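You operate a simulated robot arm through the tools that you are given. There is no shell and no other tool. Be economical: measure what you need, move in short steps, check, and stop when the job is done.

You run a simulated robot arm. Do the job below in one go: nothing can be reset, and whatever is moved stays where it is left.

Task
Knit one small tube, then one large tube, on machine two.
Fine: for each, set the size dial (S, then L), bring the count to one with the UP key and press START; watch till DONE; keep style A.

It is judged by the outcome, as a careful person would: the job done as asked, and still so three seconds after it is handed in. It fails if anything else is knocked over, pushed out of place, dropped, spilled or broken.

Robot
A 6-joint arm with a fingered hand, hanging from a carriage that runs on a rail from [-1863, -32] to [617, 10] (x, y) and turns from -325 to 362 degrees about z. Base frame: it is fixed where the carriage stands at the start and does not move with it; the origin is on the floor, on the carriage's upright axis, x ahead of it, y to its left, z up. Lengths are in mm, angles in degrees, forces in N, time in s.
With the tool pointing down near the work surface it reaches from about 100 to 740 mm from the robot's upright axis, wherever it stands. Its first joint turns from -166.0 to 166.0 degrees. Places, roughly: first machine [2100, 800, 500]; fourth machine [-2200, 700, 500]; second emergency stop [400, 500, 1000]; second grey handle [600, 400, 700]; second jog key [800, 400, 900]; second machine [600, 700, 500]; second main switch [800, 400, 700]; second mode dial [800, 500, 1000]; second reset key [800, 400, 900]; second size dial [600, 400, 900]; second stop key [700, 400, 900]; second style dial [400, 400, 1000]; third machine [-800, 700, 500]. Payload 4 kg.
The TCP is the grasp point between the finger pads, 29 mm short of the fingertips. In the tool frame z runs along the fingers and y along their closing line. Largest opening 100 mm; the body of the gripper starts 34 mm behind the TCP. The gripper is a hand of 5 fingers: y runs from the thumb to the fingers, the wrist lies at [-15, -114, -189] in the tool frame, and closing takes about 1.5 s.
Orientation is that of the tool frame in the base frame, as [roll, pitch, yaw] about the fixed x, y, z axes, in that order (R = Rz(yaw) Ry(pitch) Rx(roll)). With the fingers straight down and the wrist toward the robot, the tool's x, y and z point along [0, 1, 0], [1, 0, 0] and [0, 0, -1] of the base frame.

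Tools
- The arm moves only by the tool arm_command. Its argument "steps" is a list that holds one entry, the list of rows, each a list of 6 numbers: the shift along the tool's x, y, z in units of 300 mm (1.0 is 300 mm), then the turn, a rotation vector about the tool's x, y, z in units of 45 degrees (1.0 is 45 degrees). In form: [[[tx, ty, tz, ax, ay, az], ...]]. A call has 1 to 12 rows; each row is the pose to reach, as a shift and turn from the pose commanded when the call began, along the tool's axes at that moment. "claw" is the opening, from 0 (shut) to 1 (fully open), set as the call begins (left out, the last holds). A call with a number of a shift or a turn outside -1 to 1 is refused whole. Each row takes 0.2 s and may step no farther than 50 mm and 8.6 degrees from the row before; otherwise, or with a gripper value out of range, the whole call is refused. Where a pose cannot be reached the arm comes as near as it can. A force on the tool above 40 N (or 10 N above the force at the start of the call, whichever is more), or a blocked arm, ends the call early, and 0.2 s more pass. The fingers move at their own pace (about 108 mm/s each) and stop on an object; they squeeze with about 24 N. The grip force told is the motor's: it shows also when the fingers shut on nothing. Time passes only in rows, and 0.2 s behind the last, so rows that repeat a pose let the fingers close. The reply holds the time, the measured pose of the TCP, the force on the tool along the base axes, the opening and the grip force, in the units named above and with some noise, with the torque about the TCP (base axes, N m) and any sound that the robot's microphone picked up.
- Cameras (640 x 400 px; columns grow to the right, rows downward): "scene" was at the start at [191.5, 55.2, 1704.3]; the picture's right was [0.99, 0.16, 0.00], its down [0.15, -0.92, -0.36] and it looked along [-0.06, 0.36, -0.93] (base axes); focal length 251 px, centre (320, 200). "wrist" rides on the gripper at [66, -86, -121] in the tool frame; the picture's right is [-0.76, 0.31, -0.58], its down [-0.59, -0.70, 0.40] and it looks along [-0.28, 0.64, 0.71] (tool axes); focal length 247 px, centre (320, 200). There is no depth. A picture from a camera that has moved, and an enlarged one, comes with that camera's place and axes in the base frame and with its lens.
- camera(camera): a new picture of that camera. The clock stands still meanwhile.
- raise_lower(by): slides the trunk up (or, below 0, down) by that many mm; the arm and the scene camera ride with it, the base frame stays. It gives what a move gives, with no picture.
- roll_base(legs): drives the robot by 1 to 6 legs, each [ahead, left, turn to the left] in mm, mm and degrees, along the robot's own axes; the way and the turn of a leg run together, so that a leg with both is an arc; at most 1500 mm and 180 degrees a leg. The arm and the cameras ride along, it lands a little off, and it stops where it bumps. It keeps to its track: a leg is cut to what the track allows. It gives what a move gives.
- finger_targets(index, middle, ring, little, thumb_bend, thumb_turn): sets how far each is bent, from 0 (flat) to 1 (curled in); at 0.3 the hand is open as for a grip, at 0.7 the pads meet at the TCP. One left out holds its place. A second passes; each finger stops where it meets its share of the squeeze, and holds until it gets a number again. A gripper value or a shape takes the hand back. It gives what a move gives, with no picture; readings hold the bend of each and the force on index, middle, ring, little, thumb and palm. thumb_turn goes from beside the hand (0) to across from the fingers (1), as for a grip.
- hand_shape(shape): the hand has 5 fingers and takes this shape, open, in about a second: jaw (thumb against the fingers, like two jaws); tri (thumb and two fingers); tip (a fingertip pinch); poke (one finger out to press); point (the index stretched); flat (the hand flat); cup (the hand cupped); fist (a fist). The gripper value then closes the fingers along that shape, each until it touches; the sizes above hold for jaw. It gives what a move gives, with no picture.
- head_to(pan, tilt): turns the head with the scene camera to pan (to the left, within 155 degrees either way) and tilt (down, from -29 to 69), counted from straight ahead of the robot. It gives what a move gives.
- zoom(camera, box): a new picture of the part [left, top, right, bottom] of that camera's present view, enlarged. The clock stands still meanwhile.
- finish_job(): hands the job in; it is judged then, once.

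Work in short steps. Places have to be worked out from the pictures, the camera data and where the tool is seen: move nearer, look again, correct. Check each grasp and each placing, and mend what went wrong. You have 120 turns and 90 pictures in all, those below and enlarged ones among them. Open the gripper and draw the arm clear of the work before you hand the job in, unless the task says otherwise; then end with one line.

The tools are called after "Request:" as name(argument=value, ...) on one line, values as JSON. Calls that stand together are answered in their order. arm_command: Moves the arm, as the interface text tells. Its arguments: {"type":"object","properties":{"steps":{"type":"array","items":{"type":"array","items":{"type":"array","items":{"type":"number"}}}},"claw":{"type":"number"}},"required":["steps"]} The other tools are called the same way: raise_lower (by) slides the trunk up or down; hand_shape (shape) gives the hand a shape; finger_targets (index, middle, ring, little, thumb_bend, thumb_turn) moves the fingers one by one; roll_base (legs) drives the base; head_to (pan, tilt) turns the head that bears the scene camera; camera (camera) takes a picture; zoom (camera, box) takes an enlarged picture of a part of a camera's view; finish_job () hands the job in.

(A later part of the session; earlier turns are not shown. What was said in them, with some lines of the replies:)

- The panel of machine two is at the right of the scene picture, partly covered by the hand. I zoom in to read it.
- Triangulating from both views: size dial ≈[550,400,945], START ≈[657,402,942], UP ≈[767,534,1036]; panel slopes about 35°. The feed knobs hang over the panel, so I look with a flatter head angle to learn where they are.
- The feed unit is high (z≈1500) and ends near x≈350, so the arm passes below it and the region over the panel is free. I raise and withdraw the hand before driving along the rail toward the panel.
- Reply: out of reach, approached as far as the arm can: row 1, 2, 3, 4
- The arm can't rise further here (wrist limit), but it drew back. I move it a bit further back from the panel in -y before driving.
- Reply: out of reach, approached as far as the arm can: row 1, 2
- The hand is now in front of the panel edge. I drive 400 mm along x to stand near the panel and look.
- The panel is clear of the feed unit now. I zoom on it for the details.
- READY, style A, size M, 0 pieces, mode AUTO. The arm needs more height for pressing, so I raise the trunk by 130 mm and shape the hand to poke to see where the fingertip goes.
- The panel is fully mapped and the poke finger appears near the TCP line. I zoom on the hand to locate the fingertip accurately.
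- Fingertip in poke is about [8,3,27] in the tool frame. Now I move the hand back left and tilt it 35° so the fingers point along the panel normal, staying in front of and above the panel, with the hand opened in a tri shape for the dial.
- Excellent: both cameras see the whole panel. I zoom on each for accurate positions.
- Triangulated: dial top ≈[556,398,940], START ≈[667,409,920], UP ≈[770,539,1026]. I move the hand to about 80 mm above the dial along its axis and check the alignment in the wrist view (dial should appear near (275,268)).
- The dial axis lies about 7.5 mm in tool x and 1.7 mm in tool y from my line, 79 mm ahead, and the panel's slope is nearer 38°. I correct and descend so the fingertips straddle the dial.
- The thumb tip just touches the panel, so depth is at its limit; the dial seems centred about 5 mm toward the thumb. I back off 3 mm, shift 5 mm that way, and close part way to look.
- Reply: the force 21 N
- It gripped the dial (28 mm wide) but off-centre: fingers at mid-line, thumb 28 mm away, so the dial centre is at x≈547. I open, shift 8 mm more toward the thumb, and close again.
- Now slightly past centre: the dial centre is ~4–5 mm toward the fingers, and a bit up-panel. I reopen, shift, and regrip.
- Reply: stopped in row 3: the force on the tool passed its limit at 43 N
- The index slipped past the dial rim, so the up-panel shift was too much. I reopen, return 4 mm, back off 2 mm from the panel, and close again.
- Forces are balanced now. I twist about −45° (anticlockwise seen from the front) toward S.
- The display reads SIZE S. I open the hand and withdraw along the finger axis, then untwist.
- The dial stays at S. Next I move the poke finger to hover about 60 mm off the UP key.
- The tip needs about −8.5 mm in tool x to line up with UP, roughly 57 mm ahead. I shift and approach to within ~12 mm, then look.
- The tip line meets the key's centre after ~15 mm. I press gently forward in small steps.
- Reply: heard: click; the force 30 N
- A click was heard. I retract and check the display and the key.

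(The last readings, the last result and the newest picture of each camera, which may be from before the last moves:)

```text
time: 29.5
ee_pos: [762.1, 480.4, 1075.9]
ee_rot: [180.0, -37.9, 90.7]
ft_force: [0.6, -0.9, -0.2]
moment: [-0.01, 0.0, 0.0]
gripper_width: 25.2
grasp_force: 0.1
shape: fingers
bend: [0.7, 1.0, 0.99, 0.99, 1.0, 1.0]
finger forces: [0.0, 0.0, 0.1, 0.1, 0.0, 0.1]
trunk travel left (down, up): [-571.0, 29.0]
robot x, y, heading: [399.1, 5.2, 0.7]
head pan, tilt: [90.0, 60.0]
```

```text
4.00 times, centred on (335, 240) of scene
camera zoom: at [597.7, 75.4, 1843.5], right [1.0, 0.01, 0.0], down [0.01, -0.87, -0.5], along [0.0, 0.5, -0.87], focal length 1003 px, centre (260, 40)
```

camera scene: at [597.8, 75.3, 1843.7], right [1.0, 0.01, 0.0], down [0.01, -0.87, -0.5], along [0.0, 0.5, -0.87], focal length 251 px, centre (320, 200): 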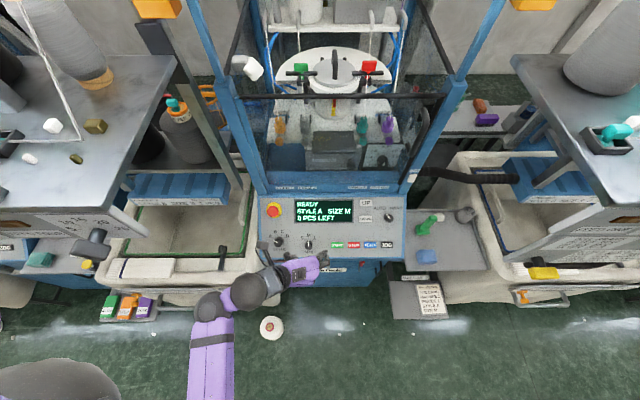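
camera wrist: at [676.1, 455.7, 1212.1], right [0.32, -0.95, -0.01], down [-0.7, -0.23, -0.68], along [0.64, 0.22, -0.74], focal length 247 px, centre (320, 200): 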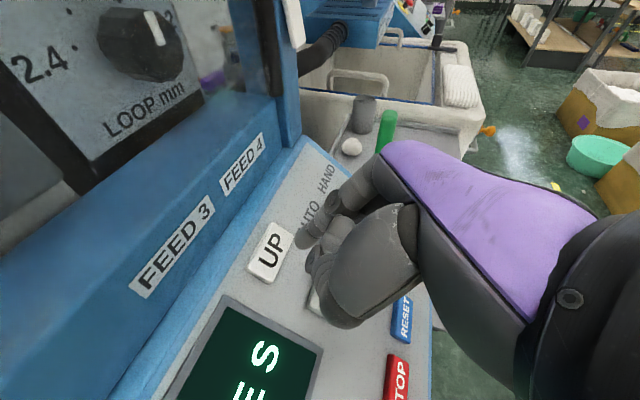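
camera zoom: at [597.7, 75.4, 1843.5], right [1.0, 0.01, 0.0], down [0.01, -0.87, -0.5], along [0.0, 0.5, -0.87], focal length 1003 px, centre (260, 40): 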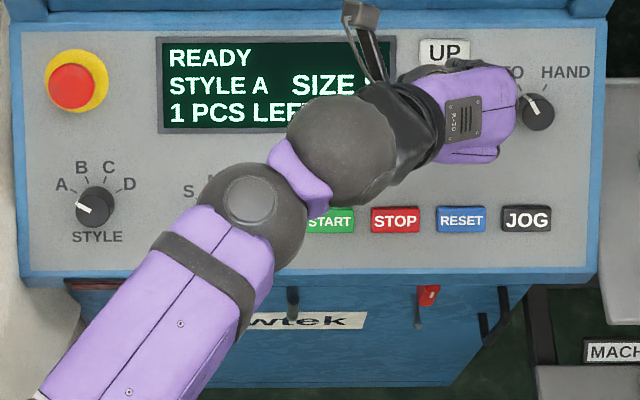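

The display shows 1 PCS LEFT. Now I move the finger to hover about 60 mm off START, estimated at [666,406,925].

Request:
arm_command(steps=[[[-0.1, -0.06, -0.07, 0, 0, 0], [-0.22, -0.13, -0.07, 0, 0, 0], [-0.34, -0.2, -0.07, 0, 0, 0], [-0.46, -0.28, -0.07, 0, 0, 0], [-0.533, -0.336, -0.046, 0, 0, 0], [-0.533, -0.336, -0.046, 0, 0, 0]]])

Request:
camera(camera="wrist")

```text
time: 30.9
ee_pos: [663.2, 342.8, 991.3]
ee_rot: [179.8, -38.1, 90.8]
ft_force: [0.1, 0.4, -1.0]
moment: [0.01, 0.01, 0.0]
gripper_width: 25.2
grasp_force: 0.1
shape: fingers
bend: [0.7, 1.0, 0.99, 0.99, 1.0, 1.0]
finger forces: [0.1, 0.0, 0.1, 0.0, 0.0, 0.1]
trunk travel left (down, up): [-571.0, 29.0]
robot x, y, heading: [398.1, 7.4, 0.6]
head pan, tilt: [90.0, 60.0]
```

```text
54 pictures are left
camera wrist: at [577.1, 317.8, 1126.2], right [0.32, -0.95, -0.01], down [-0.7, -0.22, -0.68], along [0.64, 0.22, -0.73], focal length 247 px, centre (320, 200)
```

wrist: 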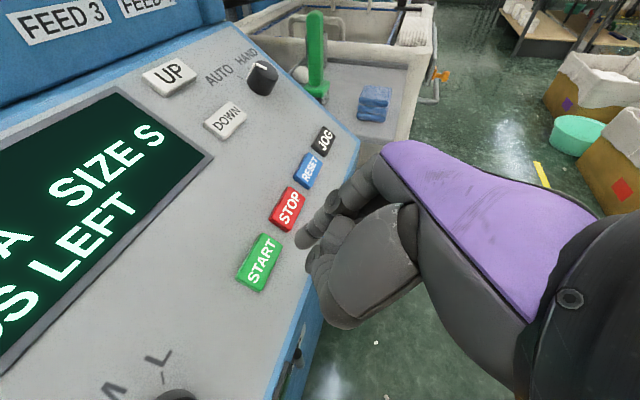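

START is on the finger's line within a few mm. I approach 45 mm and look.

Request:
arm_command(steps=[[[0.007, -0.005, 0.07, 0, 0, 0], [0.007, -0.005, 0.15, 0, 0, 0], [0.007, -0.005, 0.15, 0, 0, 0]]])

Request:
zoom(camera="wrist", box=[200, 150, 400, 340])

```text
time: 31.7
ee_pos: [662.0, 373.1, 954.3]
ee_rot: [179.8, -38.0, 90.7]
ft_force: [0.2, -1.1, -0.6]
moment: [-0.02, 0.01, -0.01]
gripper_width: 25.3
grasp_force: 0.1
shape: fingers
bend: [0.7, 1.0, 0.99, 0.99, 1.0, 1.0]
finger forces: [0.1, 0.0, 0.0, 0.1, 0.1, 0.0]
trunk travel left (down, up): [-571.0, 29.0]
robot x, y, heading: [394.6, 9.5, 0.5]
head pan, tilt: [90.0, 60.0]
```

```text
2.11 times, centred on (300, 245) of wrist
camera zoom: at [575.9, 348.4, 1089.8], right [0.32, -0.95, -0.01], down [-0.7, -0.22, -0.68], along [0.64, 0.22, -0.73], focal length 520 px, centre (362, 105)
```

zoom: 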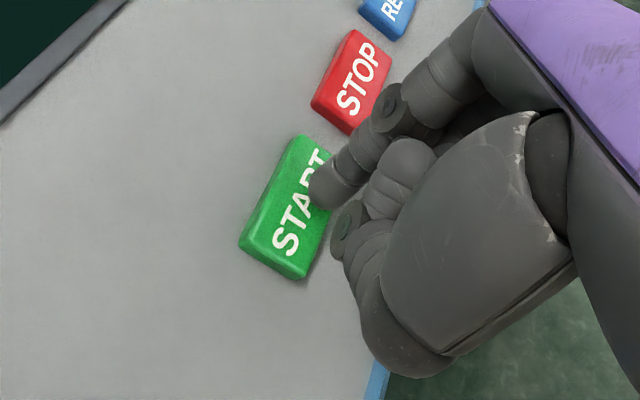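

Aligned on START as it was on UP. I press by the same amount.

Request:
arm_command(steps=[[[0, 0, 0.02, 0, 0, 0], [0, 0, 0.033, 0, 0, 0], [0, 0, 0.045, 0, 0, 0]]])

```text
time: 32.5
ee_pos: [667.1, 380.4, 948.3]
ee_rot: [179.4, -38.3, 90.6]
ft_force: [5.2, -13.8, 24.3]
moment: [0.24, -0.07, -0.12]
gripper_width: 22.7
grasp_force: 13.5
shape: fingers
bend: [0.71, 1.0, 0.99, 0.99, 1.0, 1.0]
finger forces: [27.4, 0.1, 0.1, 0.1, 0.0, 0.1]
trunk travel left (down, up): [-571.0, 29.0]
robot x, y, heading: [400.3, 5.5, 0.6]
head pan, tilt: [90.0, 60.0]
heard: click
```

A click again; I retract and check the display.

Request:
arm_command(steps=[[[0, 0, -0.04, 0, 0, 0], [0, 0, -0.15, 0, 0, 0], [-0.05, -0.12, -0.28, 0, 0, 0], [-0.1, -0.25, -0.33, 0, 0, 0], [-0.13, -0.38, -0.35, 0, 0, 0]]])

Request:
zoom(camera="scene", box=[255, 190, 415, 290])

```text
refused: row 3 steps farther than a row can; nothing moved
```

```text
4.00 times, centred on (335, 240) of scene
camera zoom: at [598.3, 74.8, 1844.2], right [1.0, 0.01, 0.0], down [0.01, -0.87, -0.5], along [0.0, 0.5, -0.87], focal length 1003 px, centre (260, 40)
```

zoom: 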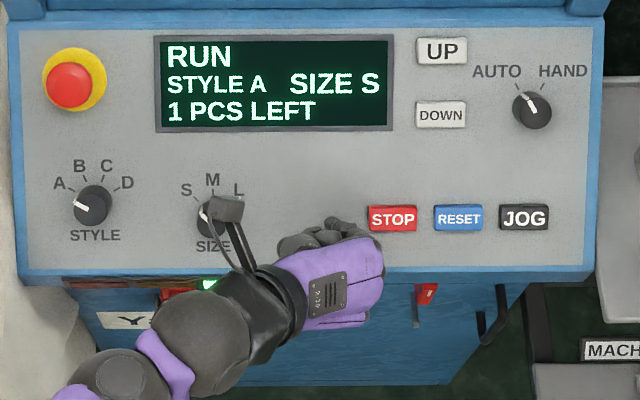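

The machine is in RUN. The step was too long; I retract with shorter steps and wait.

Request:
arm_command(steps=[[[0, 0, -0.04, 0, 0, 0], [0, 0, -0.15, 0, 0, 0], [0, 0, -0.28, 0, 0, 0], [-0.05, -0.13, -0.32, 0, 0, 0], [-0.1, -0.26, -0.35, 0, 0, 0], [-0.1, -0.38, -0.35, 0, 0, 0], [-0.1, -0.38, -0.35, 0, 0, 0], [-0.1, -0.38, -0.35, 0, 0, 0], [-0.1, -0.38, -0.35, 0, 0, 0], [-0.1, -0.38, -0.35, 0, 0, 0], [-0.1, -0.38, -0.35, 0, 0, 0]]])

Request:
hand_shape(shape="tri")

Request:
zoom(camera="scene", box=[255, 190, 415, 290])

```text
time: 34.9
ee_pos: [547.1, 292.1, 1011.2]
ee_rot: [179.8, -38.1, 90.7]
ft_force: [-0.3, -0.2, 0.8]
moment: [-0.02, -0.03, -0.01]
gripper_width: 25.1
grasp_force: 0.0
shape: fingers
bend: [0.7, 1.0, 0.99, 0.99, 1.0, 1.0]
finger forces: [0.0, 0.0, 0.0, 0.0, 0.1, 0.0]
trunk travel left (down, up): [-571.0, 29.0]
robot x, y, heading: [399.8, 7.5, 0.3]
head pan, tilt: [90.0, 60.0]
```

```text
time: 35.8
ee_pos: [547.7, 291.8, 1011.0]
ee_rot: [179.7, -38.1, 90.7]
ft_force: [-0.2, -0.1, -0.2]
moment: [-0.01, 0.01, -0.02]
gripper_width: 99.7
grasp_force: 0.0
shape: tri
bend: [0.3, 0.3, 0.99, 0.99, 0.3, 0.98]
finger forces: [0.0, 0.0, 0.0, 0.1, 0.1, 0.1]
trunk travel left (down, up): [-571.0, 29.0]
robot x, y, heading: [396.0, 9.0, 0.2]
head pan, tilt: [90.0, 60.0]
```

```text
4.00 times, centred on (335, 240) of scene
camera zoom: at [597.7, 75.3, 1843.7], right [1.0, 0.01, 0.0], down [0.01, -0.87, -0.5], along [0.0, 0.5, -0.87], focal length 1003 px, centre (260, 40)
```

zoom: 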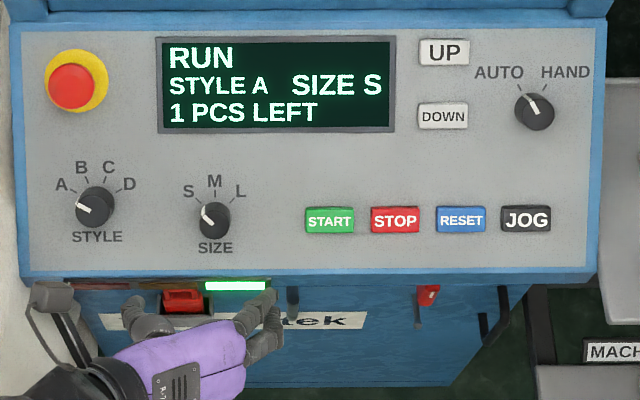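

Still running; meanwhile I move to a hover 60 mm above the dial, twisted −43°, which also passes time.

Request:
arm_command(steps=[[[0.08, 0.01, 0.06, 0, 0, 0], [0.153, 0.019, 0.126, 0, 0, 0], [0.153, 0.019, 0.126, 0, 0, -0.16], [0.153, 0.019, 0.126, 0, 0, -0.32], [0.153, 0.019, 0.126, 0, 0, -0.48], [0.153, 0.019, 0.126, 0, 0, -0.64], [0.153, 0.019, 0.126, 0, 0, -0.8], [0.153, 0.019, 0.126, 0, 0, -0.95], [0.153, 0.019, 0.126, 0, 0, -0.95], [0.153, 0.019, 0.126, 0, 0, -0.95], [0.153, 0.019, 0.126, 0, 0, -0.95], [0.153, 0.019, 0.126, 0, 0, -0.95]]], claw=0.7)

Request:
arm_command(steps=[[[0, 0, 0, 0, 0, 0], [0, 0, 0, 0, 0, 0], [0, 0, 0, 0, 0, 0], [0, 0, 0, 0, 0, 0], [0, 0, 0, 0, 0, 0], [0, 0, 0, 0, 0, 0], [0, 0, 0, 0, 0, 0], [0, 0, 0, 0, 0, 0], [0, 0, 0, 0, 0, 0], [0, 0, 0, 0, 0, 0], [0, 0, 0, 0, 0, 0], [0, 0, 0, 0, 0, 0]]])

Request:
zoom(camera="scene", box=[255, 190, 415, 290])

```text
time: 38.4
ee_pos: [553.8, 353.5, 1009.5]
ee_rot: [151.8, -26.8, 140.4]
ft_force: [-0.3, -0.3, 0.0]
moment: [0.0, -0.02, -0.02]
gripper_width: 70.1
grasp_force: 0.0
shape: tri
bend: [0.41, 0.35, 0.99, 0.99, 0.3, 0.99]
finger forces: [0.0, 0.0, 0.1, 0.0, 0.0, 0.0]
trunk travel left (down, up): [-571.0, 29.0]
robot x, y, heading: [398.4, 4.9, 0.6]
head pan, tilt: [90.0, 60.0]
```

```text
time: 41.0
ee_pos: [555.2, 351.9, 1007.6]
ee_rot: [151.8, -26.8, 140.4]
ft_force: [-0.6, 1.0, -0.3]
moment: [-0.02, -0.02, 0.02]
gripper_width: 70.3
grasp_force: 0.1
shape: tri
bend: [0.41, 0.35, 0.99, 0.99, 0.3, 0.99]
finger forces: [0.0, 0.1, 0.1, 0.1, 0.0, 0.0]
trunk travel left (down, up): [-571.0, 29.0]
robot x, y, heading: [399.1, 6.2, 0.7]
head pan, tilt: [90.0, 60.0]
```

```text
4.00 times, centred on (335, 240) of scene
camera zoom: at [597.7, 75.3, 1843.7], right [1.0, 0.01, 0.0], down [0.01, -0.87, -0.5], along [0.0, 0.5, -0.87], focal length 1003 px, centre (260, 40)
```

zoom: 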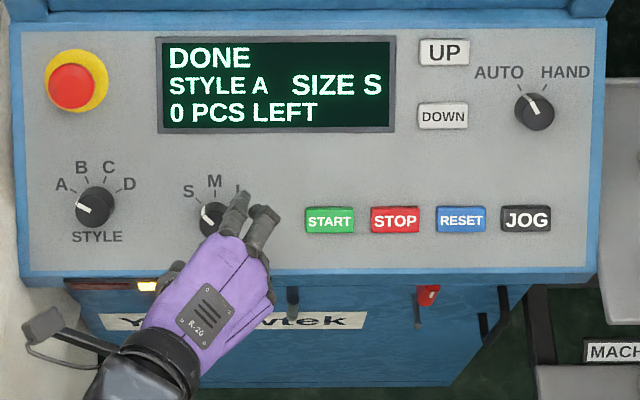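

DONE, 0 pieces left, size S finished. Now I descend onto the dial and grip it.

Request:
arm_command(steps=[[[0.005, -0.005, 0.1, 0, 0, 0], [0.005, -0.005, 0.17, 0, 0, 0], [0.005, -0.005, 0.195, 0, 0, 0], [0.005, -0.005, 0.195, 0, 0, 0]]])

Request:
arm_command(steps=[[[0, 0, 0, 0, 0, 0], [0, 0, 0, 0, 0, 0], [0, 0, 0, 0, 0, 0], [0, 0, 0, 0, 0, 0], [0, 0, 0, 0, 0, 0]]], claw=0.15)

Request:
zoom(camera="scene", box=[255, 190, 415, 290])

```text
time: 42.0
ee_pos: [552.5, 387.7, 962.1]
ee_rot: [151.9, -26.8, 140.2]
ft_force: [0.4, -0.2, 0.4]
moment: [0.02, 0.01, 0.01]
gripper_width: 70.2
grasp_force: 0.1
shape: tri
bend: [0.41, 0.35, 0.99, 0.99, 0.3, 0.99]
finger forces: [0.0, 0.0, 0.1, 0.1, 0.0, 0.1]
trunk travel left (down, up): [-571.0, 29.0]
robot x, y, heading: [397.5, 5.5, 0.3]
head pan, tilt: [90.0, 60.0]
```

```text
time: 43.2
ee_pos: [552.9, 386.6, 961.6]
ee_rot: [152.0, -26.7, 140.1]
ft_force: [-2.6, 0.9, -2.3]
moment: [-0.05, 0.01, 0.01]
gripper_width: 20.4
grasp_force: 23.9
shape: tri
bend: [0.59, 0.58, 1.0, 1.0, 0.52, 1.0]
finger forces: [9.4, 10.6, 0.0, 0.0, 22.6, 0.1]
trunk travel left (down, up): [-571.0, 29.0]
robot x, y, heading: [399.9, 6.8, 0.8]
head pan, tilt: [90.0, 60.0]
```

```text
4.00 times, centred on (335, 240) of scene
camera zoom: at [597.5, 75.3, 1843.5], right [1.0, 0.01, 0.0], down [0.01, -0.87, -0.5], along [-0.01, 0.5, -0.87], focal length 1003 px, centre (260, 40)
```

zoom: 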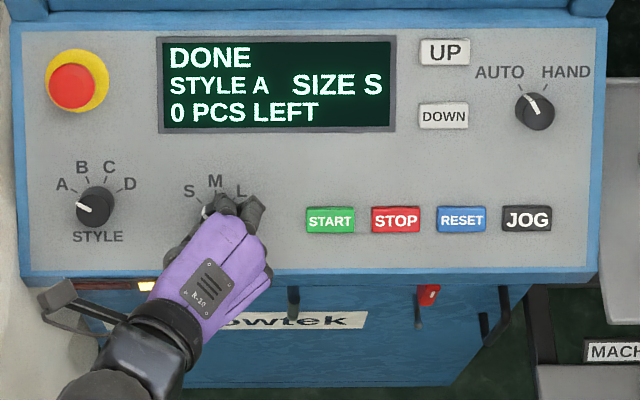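

Well gripped. I twist +45° clockwise (S to M), then check.

Request:
arm_command(steps=[[[0, 0, 0, 0, 0, 0.17], [0, 0, 0, 0, 0, 0.34], [0, 0, 0, 0, 0, 0.51], [0, 0, 0, 0, 0, 0.68], [0, 0, 0, 0, 0, 0.85], [0, 0, 0, 0, 0, 1.0], [0, 0, 0, 0, 0, 1.0]]])

Request:
zoom(camera="scene", box=[255, 190, 415, 290])

```text
time: 44.8
ee_pos: [551.8, 387.9, 962.4]
ee_rot: [-178.4, -38.1, 87.7]
ft_force: [1.4, -3.4, -2.8]
moment: [-0.08, -0.06, -0.08]
gripper_width: 20.5
grasp_force: 24.1
shape: tri
bend: [0.59, 0.57, 1.0, 1.0, 0.52, 1.0]
finger forces: [9.5, 14.8, 0.0, 0.1, 21.3, 0.1]
trunk travel left (down, up): [-571.0, 29.0]
robot x, y, heading: [397.5, 6.6, 0.4]
head pan, tilt: [90.0, 60.0]
```

```text
4.00 times, centred on (335, 240) of scene
camera zoom: at [597.8, 75.1, 1843.7], right [1.0, 0.01, 0.0], down [0.01, -0.87, -0.5], along [0.0, 0.5, -0.87], focal length 1003 px, centre (260, 40)
```

zoom: 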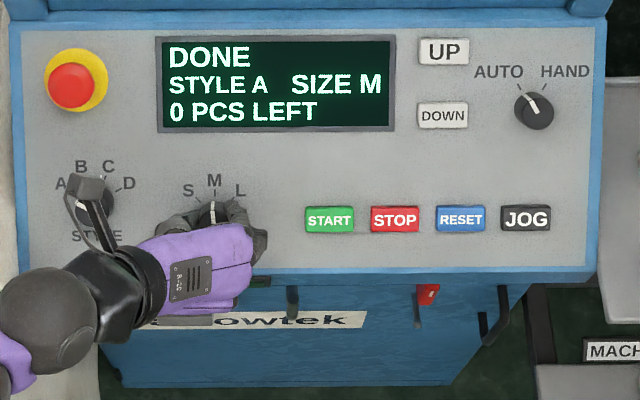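

SIZE M now. I release, go back to the −43° twist off the dial, and regrip for the second step to L.

Request:
arm_command(steps=[[[0, 0, 0, 0, 0, 0], [0, 0, 0, 0, 0, 0], [0, 0, -0.1, 0, 0, -0.05], [0, 0, -0.18, 0, 0, -0.2], [0, 0, -0.18, 0, 0, -0.37], [0, 0, -0.18, 0, 0, -0.54], [0, 0, -0.18, 0, 0, -0.71], [0, 0, -0.18, 0, 0, -0.88], [0, 0, -0.18, 0, 0, -1.0], [0, 0, -0.09, 0, 0, -1.0], [0, 0, 0, 0, 0, -1.0], [0, 0, 0, 0, 0, -1.0]]], claw=0.7)

Request:
arm_command(steps=[[[0, 0, 0, 0, 0, 0], [0, 0, 0, 0, 0, 0], [0, 0, 0, 0, 0, 0], [0, 0, 0, 0, 0, 0], [0, 0, 0, 0, 0, 0]]], claw=0.15)

```text
time: 47.4
ee_pos: [553.7, 390.9, 963.4]
ee_rot: [152.0, -26.8, 140.2]
ft_force: [-0.5, -0.4, -0.6]
moment: [-0.02, 0.01, 0.0]
gripper_width: 69.6
grasp_force: 0.0
shape: tri
bend: [0.41, 0.36, 0.99, 0.99, 0.3, 0.99]
finger forces: [0.0, 0.0, 0.0, 0.0, 0.0, 0.0]
trunk travel left (down, up): [-571.0, 29.0]
robot x, y, heading: [400.5, 6.5, 0.5]
head pan, tilt: [90.0, 60.0]
```

```text
time: 48.6
ee_pos: [552.0, 389.9, 963.1]
ee_rot: [152.0, -26.9, 140.2]
ft_force: [-4.7, -0.6, -4.7]
moment: [-0.07, 0.08, 0.09]
gripper_width: 19.1
grasp_force: 24.0
shape: tri
bend: [0.66, 0.59, 1.0, 1.0, 0.51, 1.0]
finger forces: [7.9, 10.2, 0.0, 0.1, 24.2, 0.0]
trunk travel left (down, up): [-571.0, 29.0]
robot x, y, heading: [401.4, 9.6, 0.5]
head pan, tilt: [90.0, 60.0]
```

Gripped again. I twist +45° toward L and check.

Request:
arm_command(steps=[[[0, 0, 0, 0, 0, 0.17], [0, 0, 0, 0, 0, 0.34], [0, 0, 0, 0, 0, 0.51], [0, 0, 0, 0, 0, 0.68], [0, 0, 0, 0, 0, 0.85], [0, 0, 0, 0, 0, 1.0], [0, 0, 0, 0, 0, 1.0]]])

Request:
zoom(camera="scene", box=[255, 190, 415, 290])

```text
time: 50.2
ee_pos: [552.6, 389.1, 962.9]
ee_rot: [-178.5, -38.1, 87.7]
ft_force: [3.9, -0.9, 3.3]
moment: [0.03, -0.18, 0.01]
gripper_width: 18.4
grasp_force: 23.5
shape: tri
bend: [0.65, 0.57, 1.0, 1.0, 0.51, 1.0]
finger forces: [11.1, 14.9, 0.1, 0.0, 22.0, 0.1]
trunk travel left (down, up): [-571.0, 29.0]
robot x, y, heading: [397.4, 8.0, 0.4]
head pan, tilt: [90.0, 60.0]
```

```text
4.00 times, centred on (335, 240) of scene
camera zoom: at [597.9, 75.3, 1843.9], right [1.0, 0.01, 0.0], down [0.01, -0.87, -0.5], along [0.0, 0.5, -0.87], focal length 1003 px, centre (260, 40)
```

zoom: 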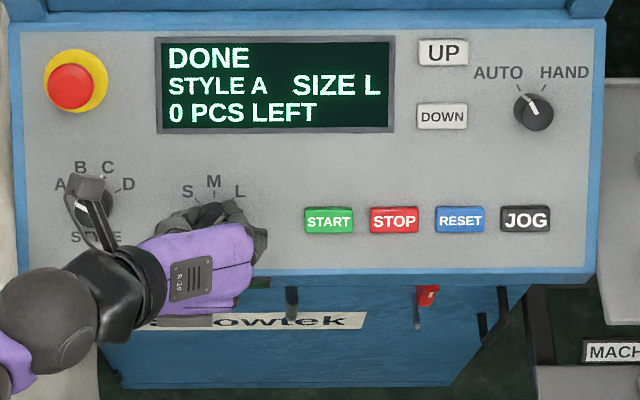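

SIZE L. I release, withdraw 90 mm, straighten the wrist and form the poke finger again.

Request:
arm_command(steps=[[[0, 0, 0, 0, 0, 0], [0, 0, 0, 0, 0, 0], [0, 0, -0.1, 0, 0, 0], [0, 0, -0.2, 0, 0, -0.05], [0, 0, -0.3, 0, 0, -0.05], [0, 0, -0.3, 0, 0, -0.05]]], claw=0.7)

Request:
hand_shape(shape="poke")

Request:
finger_targets(middle=1)

Request:
zoom(camera="scene", box=[255, 190, 415, 290])

```text
time: 51.6
ee_pos: [552.8, 332.2, 1031.8]
ee_rot: [179.7, -38.1, 90.7]
ft_force: [-0.4, -0.3, -0.6]
moment: [0.0, 0.03, 0.05]
gripper_width: 69.6
grasp_force: 0.1
shape: tri
bend: [0.41, 0.36, 0.99, 0.99, 0.3, 0.99]
finger forces: [0.0, 0.1, 0.0, 0.0, 0.0, 0.0]
trunk travel left (down, up): [-571.0, 29.0]
robot x, y, heading: [397.0, 6.1, 0.4]
head pan, tilt: [90.0, 60.0]
```

```text
time: 52.5
ee_pos: [552.9, 332.5, 1033.2]
ee_rot: [179.8, -38.2, 90.7]
ft_force: [-0.7, 0.8, -0.5]
moment: [0.0, 0.03, 0.02]
gripper_width: 0.0
grasp_force: 0.1
shape: poke
bend: [0.7, 0.7, 0.99, 0.99, 1.0, 1.0]
finger forces: [0.0, 0.0, 0.1, 0.0, 0.0, 0.0]
trunk travel left (down, up): [-571.0, 29.0]
robot x, y, heading: [399.1, 7.8, 0.4]
head pan, tilt: [90.0, 60.0]
```

```text
time: 53.5
ee_pos: [553.2, 331.8, 1032.8]
ee_rot: [179.7, -38.1, 90.7]
ft_force: [0.0, 1.0, -0.1]
moment: [0.0, -0.03, -0.01]
gripper_width: 25.2
grasp_force: 0.0
shape: fingers
bend: [0.7, 1.0, 0.99, 0.99, 1.0, 1.0]
finger forces: [0.0, 0.0, 0.1, 0.1, 0.0, 0.1]
trunk travel left (down, up): [-571.0, 29.0]
robot x, y, heading: [397.8, 4.7, 0.5]
head pan, tilt: [90.0, 60.0]
```

```text
4.00 times, centred on (335, 240) of scene
camera zoom: at [597.7, 75.3, 1843.7], right [1.0, 0.01, 0.0], down [0.01, -0.87, -0.5], along [0.0, 0.5, -0.87], focal length 1003 px, centre (260, 40)
```

zoom: 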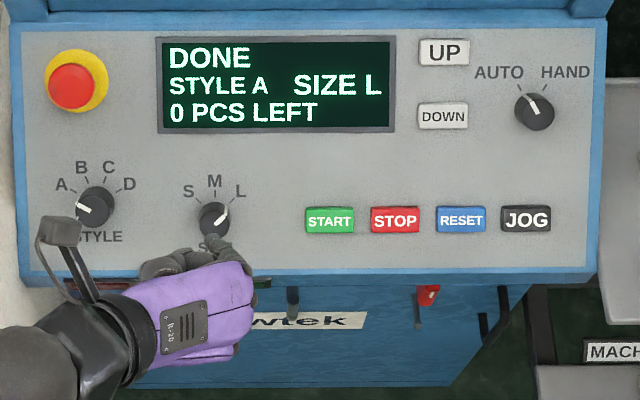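

The dial sits at L. I repeat the move to UP with the known offsets and look before pressing.

Request:
arm_command(steps=[[[0.08, 0.118, 0, 0, 0, 0], [0.166, 0.237, 0, 0, 0, 0], [0.25, 0.355, 0.02, 0, 0, 0], [0.32, 0.473, 0.05, 0, 0, 0], [0.4, 0.592, 0.09, 0, 0, 0], [0.472, 0.704, 0.14, 0, 0, 0], [0.472, 0.704, 0.22, 0, 0, 0], [0.472, 0.704, 0.285, 0, 0, 0], [0.472, 0.704, 0.285, 0, 0, 0]]])

Request:
zoom(camera="wrist", box=[200, 150, 400, 340])

```text
time: 55.5
ee_pos: [760.7, 498.7, 1052.8]
ee_rot: [179.7, -38.0, 90.7]
ft_force: [-0.8, 0.2, -0.6]
moment: [-0.02, 0.02, -0.01]
gripper_width: 25.0
grasp_force: 0.1
shape: fingers
bend: [0.7, 1.0, 0.99, 0.99, 1.0, 1.0]
finger forces: [0.0, 0.1, 0.0, 0.0, 0.1, 0.1]
trunk travel left (down, up): [-571.0, 29.0]
robot x, y, heading: [398.6, 7.1, 0.3]
head pan, tilt: [90.0, 60.0]
```

```text
2.11 times, centred on (300, 245) of wrist
camera zoom: at [675.5, 474.0, 1187.5], right [0.32, -0.95, -0.01], down [-0.7, -0.22, -0.68], along [0.64, 0.22, -0.73], focal length 520 px, centre (362, 105)
```

zoom: 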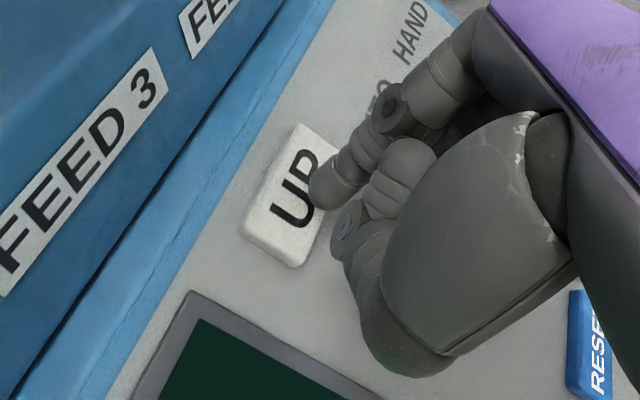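

Aligned within a few mm. I press UP once.

Request:
arm_command(steps=[[[0.008, 0.004, 0.02, 0, 0, 0], [0.008, 0.004, 0.035, 0, 0, 0], [0.008, 0.004, 0.048, 0, 0, 0]]])

Request:
arm_command(steps=[[[0, 0, -0.03, 0, 0, 0], [0, 0, -0.1, 0, 0, 0], [0, 0, -0.15, 0, 0, 0]]])

Request:
zoom(camera="scene", box=[255, 190, 415, 290])

```text
time: 56.3
ee_pos: [766.1, 510.1, 1047.2]
ee_rot: [179.4, -38.3, 90.6]
ft_force: [5.5, -17.1, 24.3]
moment: [0.17, -0.09, -0.11]
gripper_width: 22.3
grasp_force: 15.5
shape: fingers
bend: [0.71, 1.0, 0.99, 0.99, 1.0, 1.0]
finger forces: [29.9, 0.0, 0.0, 0.1, 0.1, 0.0]
trunk travel left (down, up): [-571.0, 29.0]
robot x, y, heading: [396.2, 10.7, 0.7]
head pan, tilt: [90.0, 60.0]
heard: click
```

```text
time: 57.1
ee_pos: [761.5, 481.8, 1078.1]
ee_rot: [179.9, -38.1, 90.9]
ft_force: [-0.3, 0.4, -0.5]
moment: [0.01, 0.03, -0.03]
gripper_width: 25.2
grasp_force: 0.1
shape: fingers
bend: [0.7, 1.0, 0.99, 0.99, 1.0, 1.0]
finger forces: [0.1, 0.0, 0.0, 0.0, 0.1, 0.0]
trunk travel left (down, up): [-571.0, 29.0]
robot x, y, heading: [398.8, 10.3, 0.7]
head pan, tilt: [90.0, 60.0]
```

```text
4.00 times, centred on (335, 240) of scene
camera zoom: at [597.6, 75.4, 1843.5], right [1.0, 0.01, 0.0], down [0.01, -0.87, -0.5], along [0.0, 0.5, -0.87], focal length 1003 px, centre (260, 40)
```

zoom: 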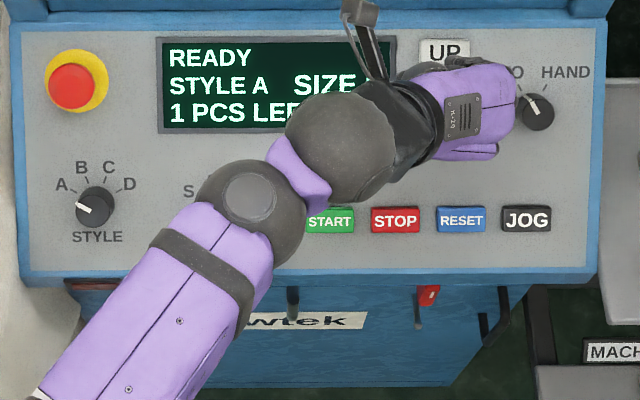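

READY, 1 piece. I repeat the move to START, stopping just short to check.

Request:
arm_command(steps=[[[-0.1, -0.06, -0.07, 0, 0, 0], [-0.22, -0.13, -0.07, 0, 0, 0], [-0.34, -0.2, -0.07, 0, 0, 0], [-0.46, -0.28, -0.07, 0, 0, 0], [-0.53, -0.336, -0.046, 0, 0, 0], [-0.53, -0.336, 0.03, 0, 0, 0], [-0.53, -0.336, 0.1, 0, 0, 0], [-0.53, -0.336, 0.1, 0, 0, 0]]])

Request:
zoom(camera="wrist", box=[200, 150, 400, 340])

Request:
zoom(camera="scene", box=[255, 190, 415, 290])

```text
time: 58.9
ee_pos: [664.1, 375.8, 958.3]
ee_rot: [179.7, -38.1, 90.8]
ft_force: [0.7, 0.2, 0.2]
moment: [-0.01, 0.01, 0.01]
gripper_width: 25.0
grasp_force: 0.0
shape: fingers
bend: [0.7, 1.0, 0.99, 0.99, 1.0, 1.0]
finger forces: [0.0, 0.0, 0.1, 0.0, 0.0, 0.0]
trunk travel left (down, up): [-571.0, 29.0]
robot x, y, heading: [399.2, 1.9, 0.4]
head pan, tilt: [90.0, 60.0]
```

```text
2.11 times, centred on (300, 245) of wrist
camera zoom: at [578.3, 351.0, 1093.4], right [0.32, -0.95, -0.01], down [-0.7, -0.22, -0.68], along [0.64, 0.22, -0.73], focal length 520 px, centre (362, 105)
```

zoom: 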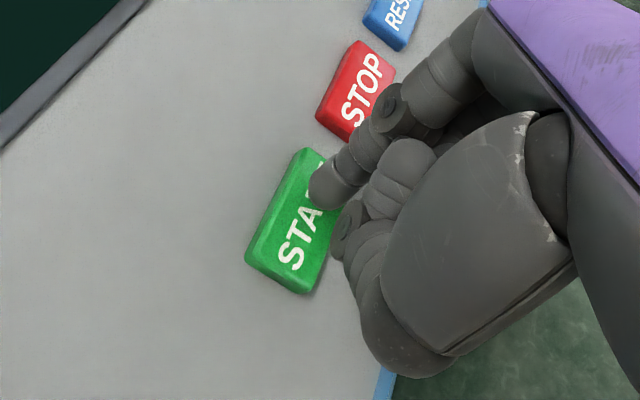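

```text
4.00 times, centred on (335, 240) of scene
camera zoom: at [597.7, 75.3, 1843.7], right [1.0, 0.01, 0.0], down [0.01, -0.87, -0.5], along [0.0, 0.5, -0.87], focal length 1003 px, centre (260, 40)
```

zoom: 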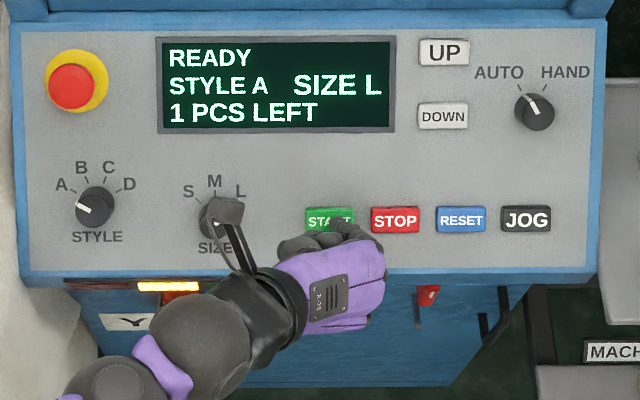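

Display reads READY, style A, size L, 1 PCS. The finger is on START; I nudge 3 mm to the key's centre, press and retract.

Request:
arm_command(steps=[[[-0.004, -0.01, 0.02, 0, 0, 0], [-0.004, -0.01, 0.035, 0, 0, 0], [-0.004, -0.01, 0.05, 0, 0, 0]]])

Request:
arm_command(steps=[[[0, 0, -0.04, 0, 0, 0], [0, 0, -0.15, 0, 0, 0], [0, 0, -0.28, 0, 0, 0], [-0.05, -0.13, -0.32, 0, 0, 0], [-0.1, -0.26, -0.35, 0, 0, 0], [-0.1, -0.38, -0.35, 0, 0, 0]]])

Request:
zoom(camera="scene", box=[255, 190, 415, 290])

```text
time: 59.7
ee_pos: [666.5, 381.5, 947.7]
ee_rot: [179.3, -38.2, 90.7]
ft_force: [5.5, -16.3, 26.4]
moment: [0.3, -0.09, -0.13]
gripper_width: 23.2
grasp_force: 14.9
shape: fingers
bend: [0.71, 1.0, 0.99, 0.99, 1.0, 1.0]
finger forces: [29.8, 0.1, 0.1, 0.0, 0.0, 0.1]
trunk travel left (down, up): [-571.0, 29.0]
robot x, y, heading: [400.5, 7.4, 0.3]
head pan, tilt: [90.0, 60.0]
heard: click
```

```text
time: 61.1
ee_pos: [548.8, 293.1, 1010.1]
ee_rot: [179.7, -38.1, 90.7]
ft_force: [-0.6, -0.1, 0.5]
moment: [-0.01, 0.05, -0.03]
gripper_width: 25.2
grasp_force: 0.1
shape: fingers
bend: [0.7, 1.0, 0.99, 0.99, 1.0, 1.0]
finger forces: [0.0, 0.1, 0.0, 0.0, 0.0, 0.1]
trunk travel left (down, up): [-571.0, 29.0]
robot x, y, heading: [399.8, 5.5, 0.4]
head pan, tilt: [90.0, 60.0]
```

```text
4.00 times, centred on (335, 240) of scene
camera zoom: at [597.7, 75.2, 1843.7], right [1.0, 0.01, 0.0], down [0.01, -0.87, -0.5], along [0.0, 0.5, -0.87], focal length 1003 px, centre (260, 40)
```

zoom: 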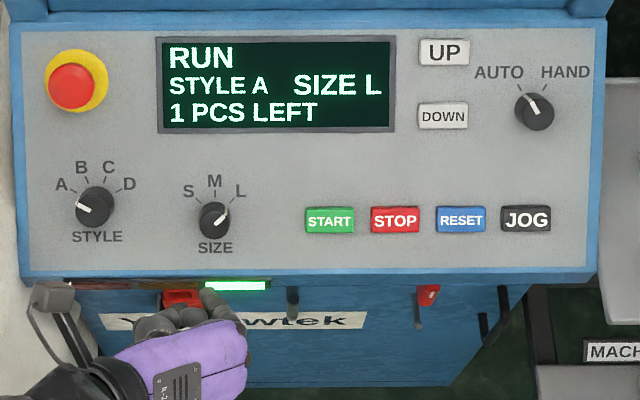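

RUN at size L. I wait with the hand clear and opened, then check.

Request:
hand_shape(shape="jaw")

Request:
arm_command(steps=[[[0, 0, -0.1, 0, 0, 0], [0, 0, -0.2, 0, 0, 0], [0, 0, -0.2, 0, 0, 0], [0, 0, -0.2, 0, 0, 0], [0, 0, -0.2, 0, 0, 0], [0, 0, -0.2, 0, 0, 0], [0, 0, -0.2, 0, 0, 0], [0, 0, -0.2, 0, 0, 0], [0, 0, -0.2, 0, 0, 0], [0, 0, -0.2, 0, 0, 0], [0, 0, -0.2, 0, 0, 0], [0, 0, -0.2, 0, 0, 0]]], claw=1)

Request:
arm_command(steps=[[[0, 0, 0, 0, 0, 0], [0, 0, 0, 0, 0, 0], [0, 0, 0, 0, 0, 0], [0, 0, 0, 0, 0, 0], [0, 0, 0, 0, 0, 0], [0, 0, 0, 0, 0, 0], [0, 0, 0, 0, 0, 0], [0, 0, 0, 0, 0, 0], [0, 0, 0, 0, 0, 0], [0, 0, 0, 0, 0, 0], [0, 0, 0, 0, 0, 0], [0, 0, 0, 0, 0, 0]]])

Request:
zoom(camera="scene", box=[255, 190, 415, 290])

```text
time: 62.0
ee_pos: [548.0, 294.3, 1011.0]
ee_rot: [179.8, -38.0, 90.6]
ft_force: [0.2, 0.3, -0.1]
moment: [0.0, -0.02, -0.03]
gripper_width: 100.0
grasp_force: 0.0
shape: jaw
bend: [0.3, 0.3, 0.3, 0.3, 0.3, 0.98]
finger forces: [0.1, 0.0, 0.1, 0.0, 0.0, 0.0]
trunk travel left (down, up): [-571.0, 29.0]
robot x, y, heading: [400.0, 6.9, 0.5]
head pan, tilt: [90.0, 60.0]
```

```text
time: 64.6
ee_pos: [547.4, 255.6, 1055.0]
ee_rot: [179.7, -38.2, 90.8]
ft_force: [-0.3, -0.5, 0.3]
moment: [0.01, -0.02, -0.03]
gripper_width: 99.6
grasp_force: 0.0
shape: jaw
bend: [0.3, 0.3, 0.3, 0.3, 0.3, 0.98]
finger forces: [0.1, 0.0, 0.0, 0.1, 0.0, 0.0]
trunk travel left (down, up): [-571.0, 29.0]
robot x, y, heading: [398.2, 10.1, 0.5]
head pan, tilt: [90.0, 60.0]
```

```text
time: 67.2
ee_pos: [546.2, 255.6, 1055.4]
ee_rot: [179.8, -38.0, 90.7]
ft_force: [-0.2, 0.5, 0.0]
moment: [0.03, 0.0, -0.04]
gripper_width: 99.6
grasp_force: 0.1
shape: jaw
bend: [0.3, 0.3, 0.3, 0.3, 0.3, 0.98]
finger forces: [0.0, 0.0, 0.0, 0.0, 0.0, 0.0]
trunk travel left (down, up): [-571.0, 29.0]
robot x, y, heading: [400.0, 5.9, 0.6]
head pan, tilt: [90.0, 60.0]
```

```text
4.00 times, centred on (335, 240) of scene
camera zoom: at [597.7, 75.3, 1843.7], right [1.0, 0.01, 0.0], down [0.01, -0.87, -0.5], along [0.0, 0.5, -0.87], focal length 1003 px, centre (260, 40)
```

zoom: 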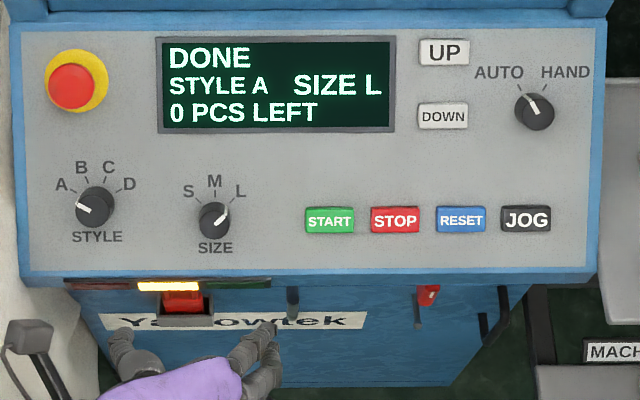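

DONE with 0 pieces left, size L, style A; the hand is open and clear. I hand in.

Request:
finish_job()

```text
The job is handed in.
```

Machine two has knitted one small tube, then one large tube; each run ended at DONE with 0 pieces left, and the style stayed at A.
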